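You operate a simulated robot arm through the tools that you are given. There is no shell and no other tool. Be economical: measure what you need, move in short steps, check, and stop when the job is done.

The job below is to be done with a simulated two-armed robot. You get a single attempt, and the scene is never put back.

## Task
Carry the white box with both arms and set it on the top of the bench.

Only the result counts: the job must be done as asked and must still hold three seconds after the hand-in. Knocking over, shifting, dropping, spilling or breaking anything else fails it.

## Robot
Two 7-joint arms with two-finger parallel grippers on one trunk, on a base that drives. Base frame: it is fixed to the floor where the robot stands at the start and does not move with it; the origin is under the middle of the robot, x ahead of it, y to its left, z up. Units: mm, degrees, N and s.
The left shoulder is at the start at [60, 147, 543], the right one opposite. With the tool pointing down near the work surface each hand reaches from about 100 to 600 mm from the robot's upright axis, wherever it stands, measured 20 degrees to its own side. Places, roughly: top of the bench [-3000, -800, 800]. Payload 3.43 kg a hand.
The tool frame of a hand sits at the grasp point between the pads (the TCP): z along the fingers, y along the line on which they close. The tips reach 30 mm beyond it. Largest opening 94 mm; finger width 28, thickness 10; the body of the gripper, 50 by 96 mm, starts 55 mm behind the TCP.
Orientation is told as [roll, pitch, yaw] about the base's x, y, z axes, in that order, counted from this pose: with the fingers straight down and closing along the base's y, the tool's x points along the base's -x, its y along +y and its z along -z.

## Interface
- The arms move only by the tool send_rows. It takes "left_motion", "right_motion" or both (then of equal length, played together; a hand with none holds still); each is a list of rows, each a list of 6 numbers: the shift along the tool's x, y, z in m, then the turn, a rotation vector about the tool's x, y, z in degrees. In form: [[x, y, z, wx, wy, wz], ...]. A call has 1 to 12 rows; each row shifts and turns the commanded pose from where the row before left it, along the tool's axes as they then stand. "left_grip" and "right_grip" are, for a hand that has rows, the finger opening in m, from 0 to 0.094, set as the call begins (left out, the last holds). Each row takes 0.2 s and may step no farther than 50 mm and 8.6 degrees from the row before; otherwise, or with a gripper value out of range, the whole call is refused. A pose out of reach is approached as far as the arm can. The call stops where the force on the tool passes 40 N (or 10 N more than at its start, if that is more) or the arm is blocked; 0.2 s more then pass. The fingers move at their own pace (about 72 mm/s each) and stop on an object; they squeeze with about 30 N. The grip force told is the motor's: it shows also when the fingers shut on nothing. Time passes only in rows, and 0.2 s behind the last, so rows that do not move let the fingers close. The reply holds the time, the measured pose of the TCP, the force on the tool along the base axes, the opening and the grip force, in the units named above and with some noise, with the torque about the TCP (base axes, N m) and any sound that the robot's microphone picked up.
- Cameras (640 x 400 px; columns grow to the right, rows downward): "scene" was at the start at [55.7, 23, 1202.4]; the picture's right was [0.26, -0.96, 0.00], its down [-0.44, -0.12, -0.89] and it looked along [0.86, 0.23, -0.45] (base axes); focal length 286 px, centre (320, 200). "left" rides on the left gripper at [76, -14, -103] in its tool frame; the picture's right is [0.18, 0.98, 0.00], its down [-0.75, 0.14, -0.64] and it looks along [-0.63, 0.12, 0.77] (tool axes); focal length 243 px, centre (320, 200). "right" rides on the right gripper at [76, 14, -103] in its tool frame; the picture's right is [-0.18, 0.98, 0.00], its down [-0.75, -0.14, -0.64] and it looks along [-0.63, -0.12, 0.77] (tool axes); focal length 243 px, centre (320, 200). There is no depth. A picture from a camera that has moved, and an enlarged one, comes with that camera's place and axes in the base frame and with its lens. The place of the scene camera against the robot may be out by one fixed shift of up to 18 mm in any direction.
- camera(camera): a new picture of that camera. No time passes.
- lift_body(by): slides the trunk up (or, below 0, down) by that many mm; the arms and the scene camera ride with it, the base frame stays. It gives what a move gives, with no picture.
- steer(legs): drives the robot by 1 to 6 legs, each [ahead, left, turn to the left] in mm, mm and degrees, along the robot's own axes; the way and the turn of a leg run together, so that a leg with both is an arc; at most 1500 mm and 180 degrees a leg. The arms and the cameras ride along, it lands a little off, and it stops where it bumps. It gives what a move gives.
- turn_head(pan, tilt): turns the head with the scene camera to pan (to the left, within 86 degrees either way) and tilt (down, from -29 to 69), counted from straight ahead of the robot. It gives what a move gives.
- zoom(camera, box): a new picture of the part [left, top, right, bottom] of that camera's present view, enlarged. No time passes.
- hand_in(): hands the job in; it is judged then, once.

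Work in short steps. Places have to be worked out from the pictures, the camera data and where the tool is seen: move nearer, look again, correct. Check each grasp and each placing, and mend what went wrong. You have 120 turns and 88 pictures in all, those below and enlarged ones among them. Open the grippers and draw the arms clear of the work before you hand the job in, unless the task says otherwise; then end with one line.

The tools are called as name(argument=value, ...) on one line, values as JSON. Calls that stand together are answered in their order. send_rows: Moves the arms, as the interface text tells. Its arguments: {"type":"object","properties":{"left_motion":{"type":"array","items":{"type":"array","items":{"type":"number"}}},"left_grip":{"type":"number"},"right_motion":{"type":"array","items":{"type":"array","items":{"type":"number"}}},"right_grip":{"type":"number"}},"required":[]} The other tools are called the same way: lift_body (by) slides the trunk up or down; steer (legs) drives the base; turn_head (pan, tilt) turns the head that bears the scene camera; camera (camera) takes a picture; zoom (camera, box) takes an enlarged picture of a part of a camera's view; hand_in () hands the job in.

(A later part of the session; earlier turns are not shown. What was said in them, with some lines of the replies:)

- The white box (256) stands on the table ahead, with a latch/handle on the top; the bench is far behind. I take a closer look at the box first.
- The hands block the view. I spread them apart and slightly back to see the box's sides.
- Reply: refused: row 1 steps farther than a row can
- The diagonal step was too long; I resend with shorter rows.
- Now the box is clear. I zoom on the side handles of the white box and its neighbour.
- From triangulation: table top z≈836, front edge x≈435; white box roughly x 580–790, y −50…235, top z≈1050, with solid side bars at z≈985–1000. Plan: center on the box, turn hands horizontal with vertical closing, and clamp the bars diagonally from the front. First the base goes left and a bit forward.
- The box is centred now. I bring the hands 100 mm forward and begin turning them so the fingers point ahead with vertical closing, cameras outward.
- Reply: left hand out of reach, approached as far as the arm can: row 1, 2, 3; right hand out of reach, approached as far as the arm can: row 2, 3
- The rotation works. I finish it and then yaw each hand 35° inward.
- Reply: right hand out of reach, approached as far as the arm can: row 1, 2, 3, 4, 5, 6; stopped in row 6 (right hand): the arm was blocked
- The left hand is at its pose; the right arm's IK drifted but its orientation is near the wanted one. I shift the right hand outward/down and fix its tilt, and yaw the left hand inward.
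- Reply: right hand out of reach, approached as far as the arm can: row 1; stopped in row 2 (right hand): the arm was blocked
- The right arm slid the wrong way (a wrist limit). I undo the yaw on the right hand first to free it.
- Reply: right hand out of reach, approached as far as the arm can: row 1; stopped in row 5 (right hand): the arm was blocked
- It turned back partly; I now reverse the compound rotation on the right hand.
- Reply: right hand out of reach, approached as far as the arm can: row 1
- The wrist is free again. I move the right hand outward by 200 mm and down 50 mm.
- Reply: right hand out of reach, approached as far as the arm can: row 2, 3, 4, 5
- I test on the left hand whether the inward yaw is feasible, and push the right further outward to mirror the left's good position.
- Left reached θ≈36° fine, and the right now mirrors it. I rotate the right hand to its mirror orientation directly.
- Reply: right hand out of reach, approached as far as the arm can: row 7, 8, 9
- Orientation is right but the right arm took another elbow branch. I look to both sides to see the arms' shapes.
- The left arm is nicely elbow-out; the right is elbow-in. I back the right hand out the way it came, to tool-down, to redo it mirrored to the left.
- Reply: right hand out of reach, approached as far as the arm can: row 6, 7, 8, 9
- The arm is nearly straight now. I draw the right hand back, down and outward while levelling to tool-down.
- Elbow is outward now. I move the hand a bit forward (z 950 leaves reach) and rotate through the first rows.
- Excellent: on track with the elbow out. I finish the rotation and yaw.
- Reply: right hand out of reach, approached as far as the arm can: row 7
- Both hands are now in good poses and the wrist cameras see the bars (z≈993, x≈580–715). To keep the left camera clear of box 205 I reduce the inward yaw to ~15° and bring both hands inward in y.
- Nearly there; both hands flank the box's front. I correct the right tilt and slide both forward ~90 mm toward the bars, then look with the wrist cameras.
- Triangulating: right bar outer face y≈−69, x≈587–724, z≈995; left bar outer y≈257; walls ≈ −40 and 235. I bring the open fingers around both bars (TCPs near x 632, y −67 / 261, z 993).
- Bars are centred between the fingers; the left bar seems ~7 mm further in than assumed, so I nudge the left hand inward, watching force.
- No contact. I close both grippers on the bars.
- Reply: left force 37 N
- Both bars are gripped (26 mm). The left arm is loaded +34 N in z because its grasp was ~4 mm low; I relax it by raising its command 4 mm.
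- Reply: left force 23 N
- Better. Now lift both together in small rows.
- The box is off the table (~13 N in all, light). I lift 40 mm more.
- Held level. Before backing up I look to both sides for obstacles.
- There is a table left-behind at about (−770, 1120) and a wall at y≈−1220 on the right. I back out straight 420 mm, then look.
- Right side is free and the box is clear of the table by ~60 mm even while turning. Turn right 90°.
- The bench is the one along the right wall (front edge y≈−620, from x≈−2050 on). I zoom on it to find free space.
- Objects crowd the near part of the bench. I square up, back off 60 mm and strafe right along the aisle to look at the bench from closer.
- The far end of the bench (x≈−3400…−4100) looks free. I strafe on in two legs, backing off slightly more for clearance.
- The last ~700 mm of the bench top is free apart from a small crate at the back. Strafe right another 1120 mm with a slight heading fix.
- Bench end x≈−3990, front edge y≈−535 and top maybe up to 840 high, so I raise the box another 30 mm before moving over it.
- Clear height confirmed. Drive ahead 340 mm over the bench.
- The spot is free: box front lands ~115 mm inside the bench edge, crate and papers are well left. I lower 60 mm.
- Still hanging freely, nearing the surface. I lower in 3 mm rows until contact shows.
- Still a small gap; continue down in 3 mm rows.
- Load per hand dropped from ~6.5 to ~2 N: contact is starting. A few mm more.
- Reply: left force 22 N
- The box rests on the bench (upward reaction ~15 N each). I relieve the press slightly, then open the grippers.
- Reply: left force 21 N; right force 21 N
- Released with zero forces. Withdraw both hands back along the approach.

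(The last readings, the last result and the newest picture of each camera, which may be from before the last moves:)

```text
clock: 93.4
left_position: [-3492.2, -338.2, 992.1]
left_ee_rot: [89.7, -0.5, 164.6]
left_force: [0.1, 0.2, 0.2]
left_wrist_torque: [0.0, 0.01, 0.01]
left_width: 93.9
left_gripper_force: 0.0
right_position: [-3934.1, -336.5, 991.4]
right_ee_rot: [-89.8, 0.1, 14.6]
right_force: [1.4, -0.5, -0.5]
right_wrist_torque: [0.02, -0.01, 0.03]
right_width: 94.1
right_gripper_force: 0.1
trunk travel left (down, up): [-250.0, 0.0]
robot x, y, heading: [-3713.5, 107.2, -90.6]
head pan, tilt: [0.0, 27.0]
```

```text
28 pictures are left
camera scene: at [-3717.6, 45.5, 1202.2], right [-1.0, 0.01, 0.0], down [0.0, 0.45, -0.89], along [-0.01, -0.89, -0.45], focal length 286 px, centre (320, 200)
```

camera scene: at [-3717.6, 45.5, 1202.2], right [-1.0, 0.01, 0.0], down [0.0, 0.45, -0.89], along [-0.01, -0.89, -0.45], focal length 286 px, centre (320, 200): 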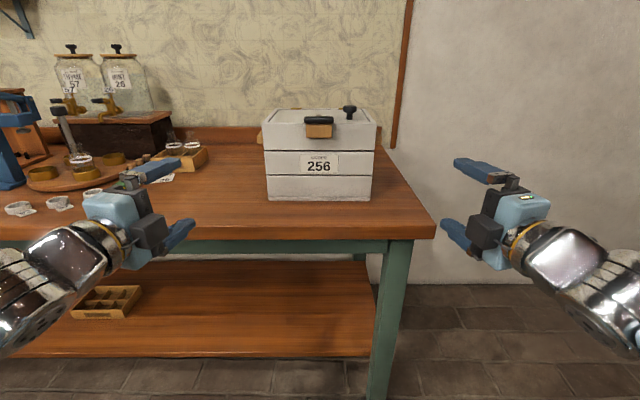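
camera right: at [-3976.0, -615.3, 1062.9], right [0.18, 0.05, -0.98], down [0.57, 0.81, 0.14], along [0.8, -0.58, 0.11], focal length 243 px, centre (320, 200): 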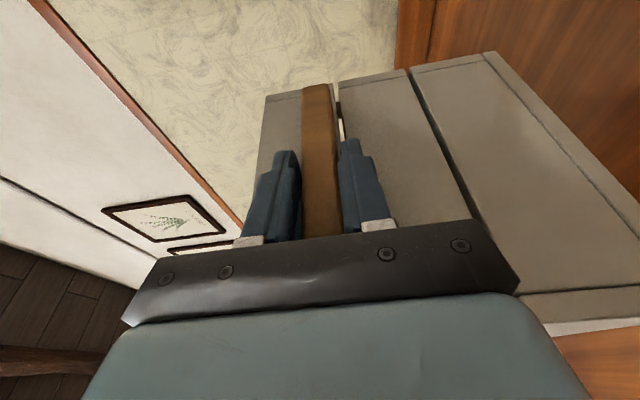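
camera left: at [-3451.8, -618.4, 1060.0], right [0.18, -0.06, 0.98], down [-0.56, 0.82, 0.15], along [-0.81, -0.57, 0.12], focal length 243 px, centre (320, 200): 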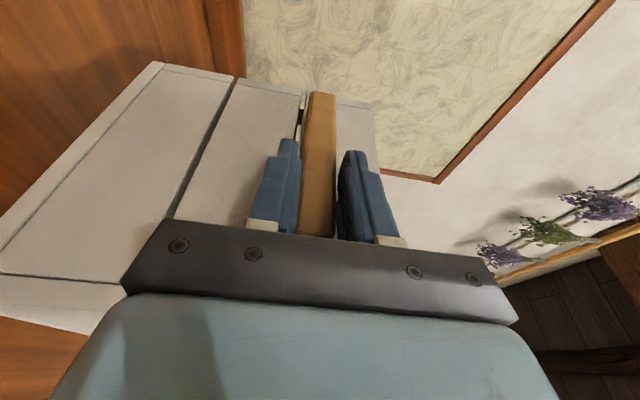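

The white box stands level on the bench top, other items undisturbed, and the arms are clear. I hand in.

hand_in()

```text
The job is handed in.
```

I carried the white box (ORDER 256) with both arms and set it on the free far end of the bench top. The grippers are open, the arms are clear, and I saw nothing else moved. The job is handed in.
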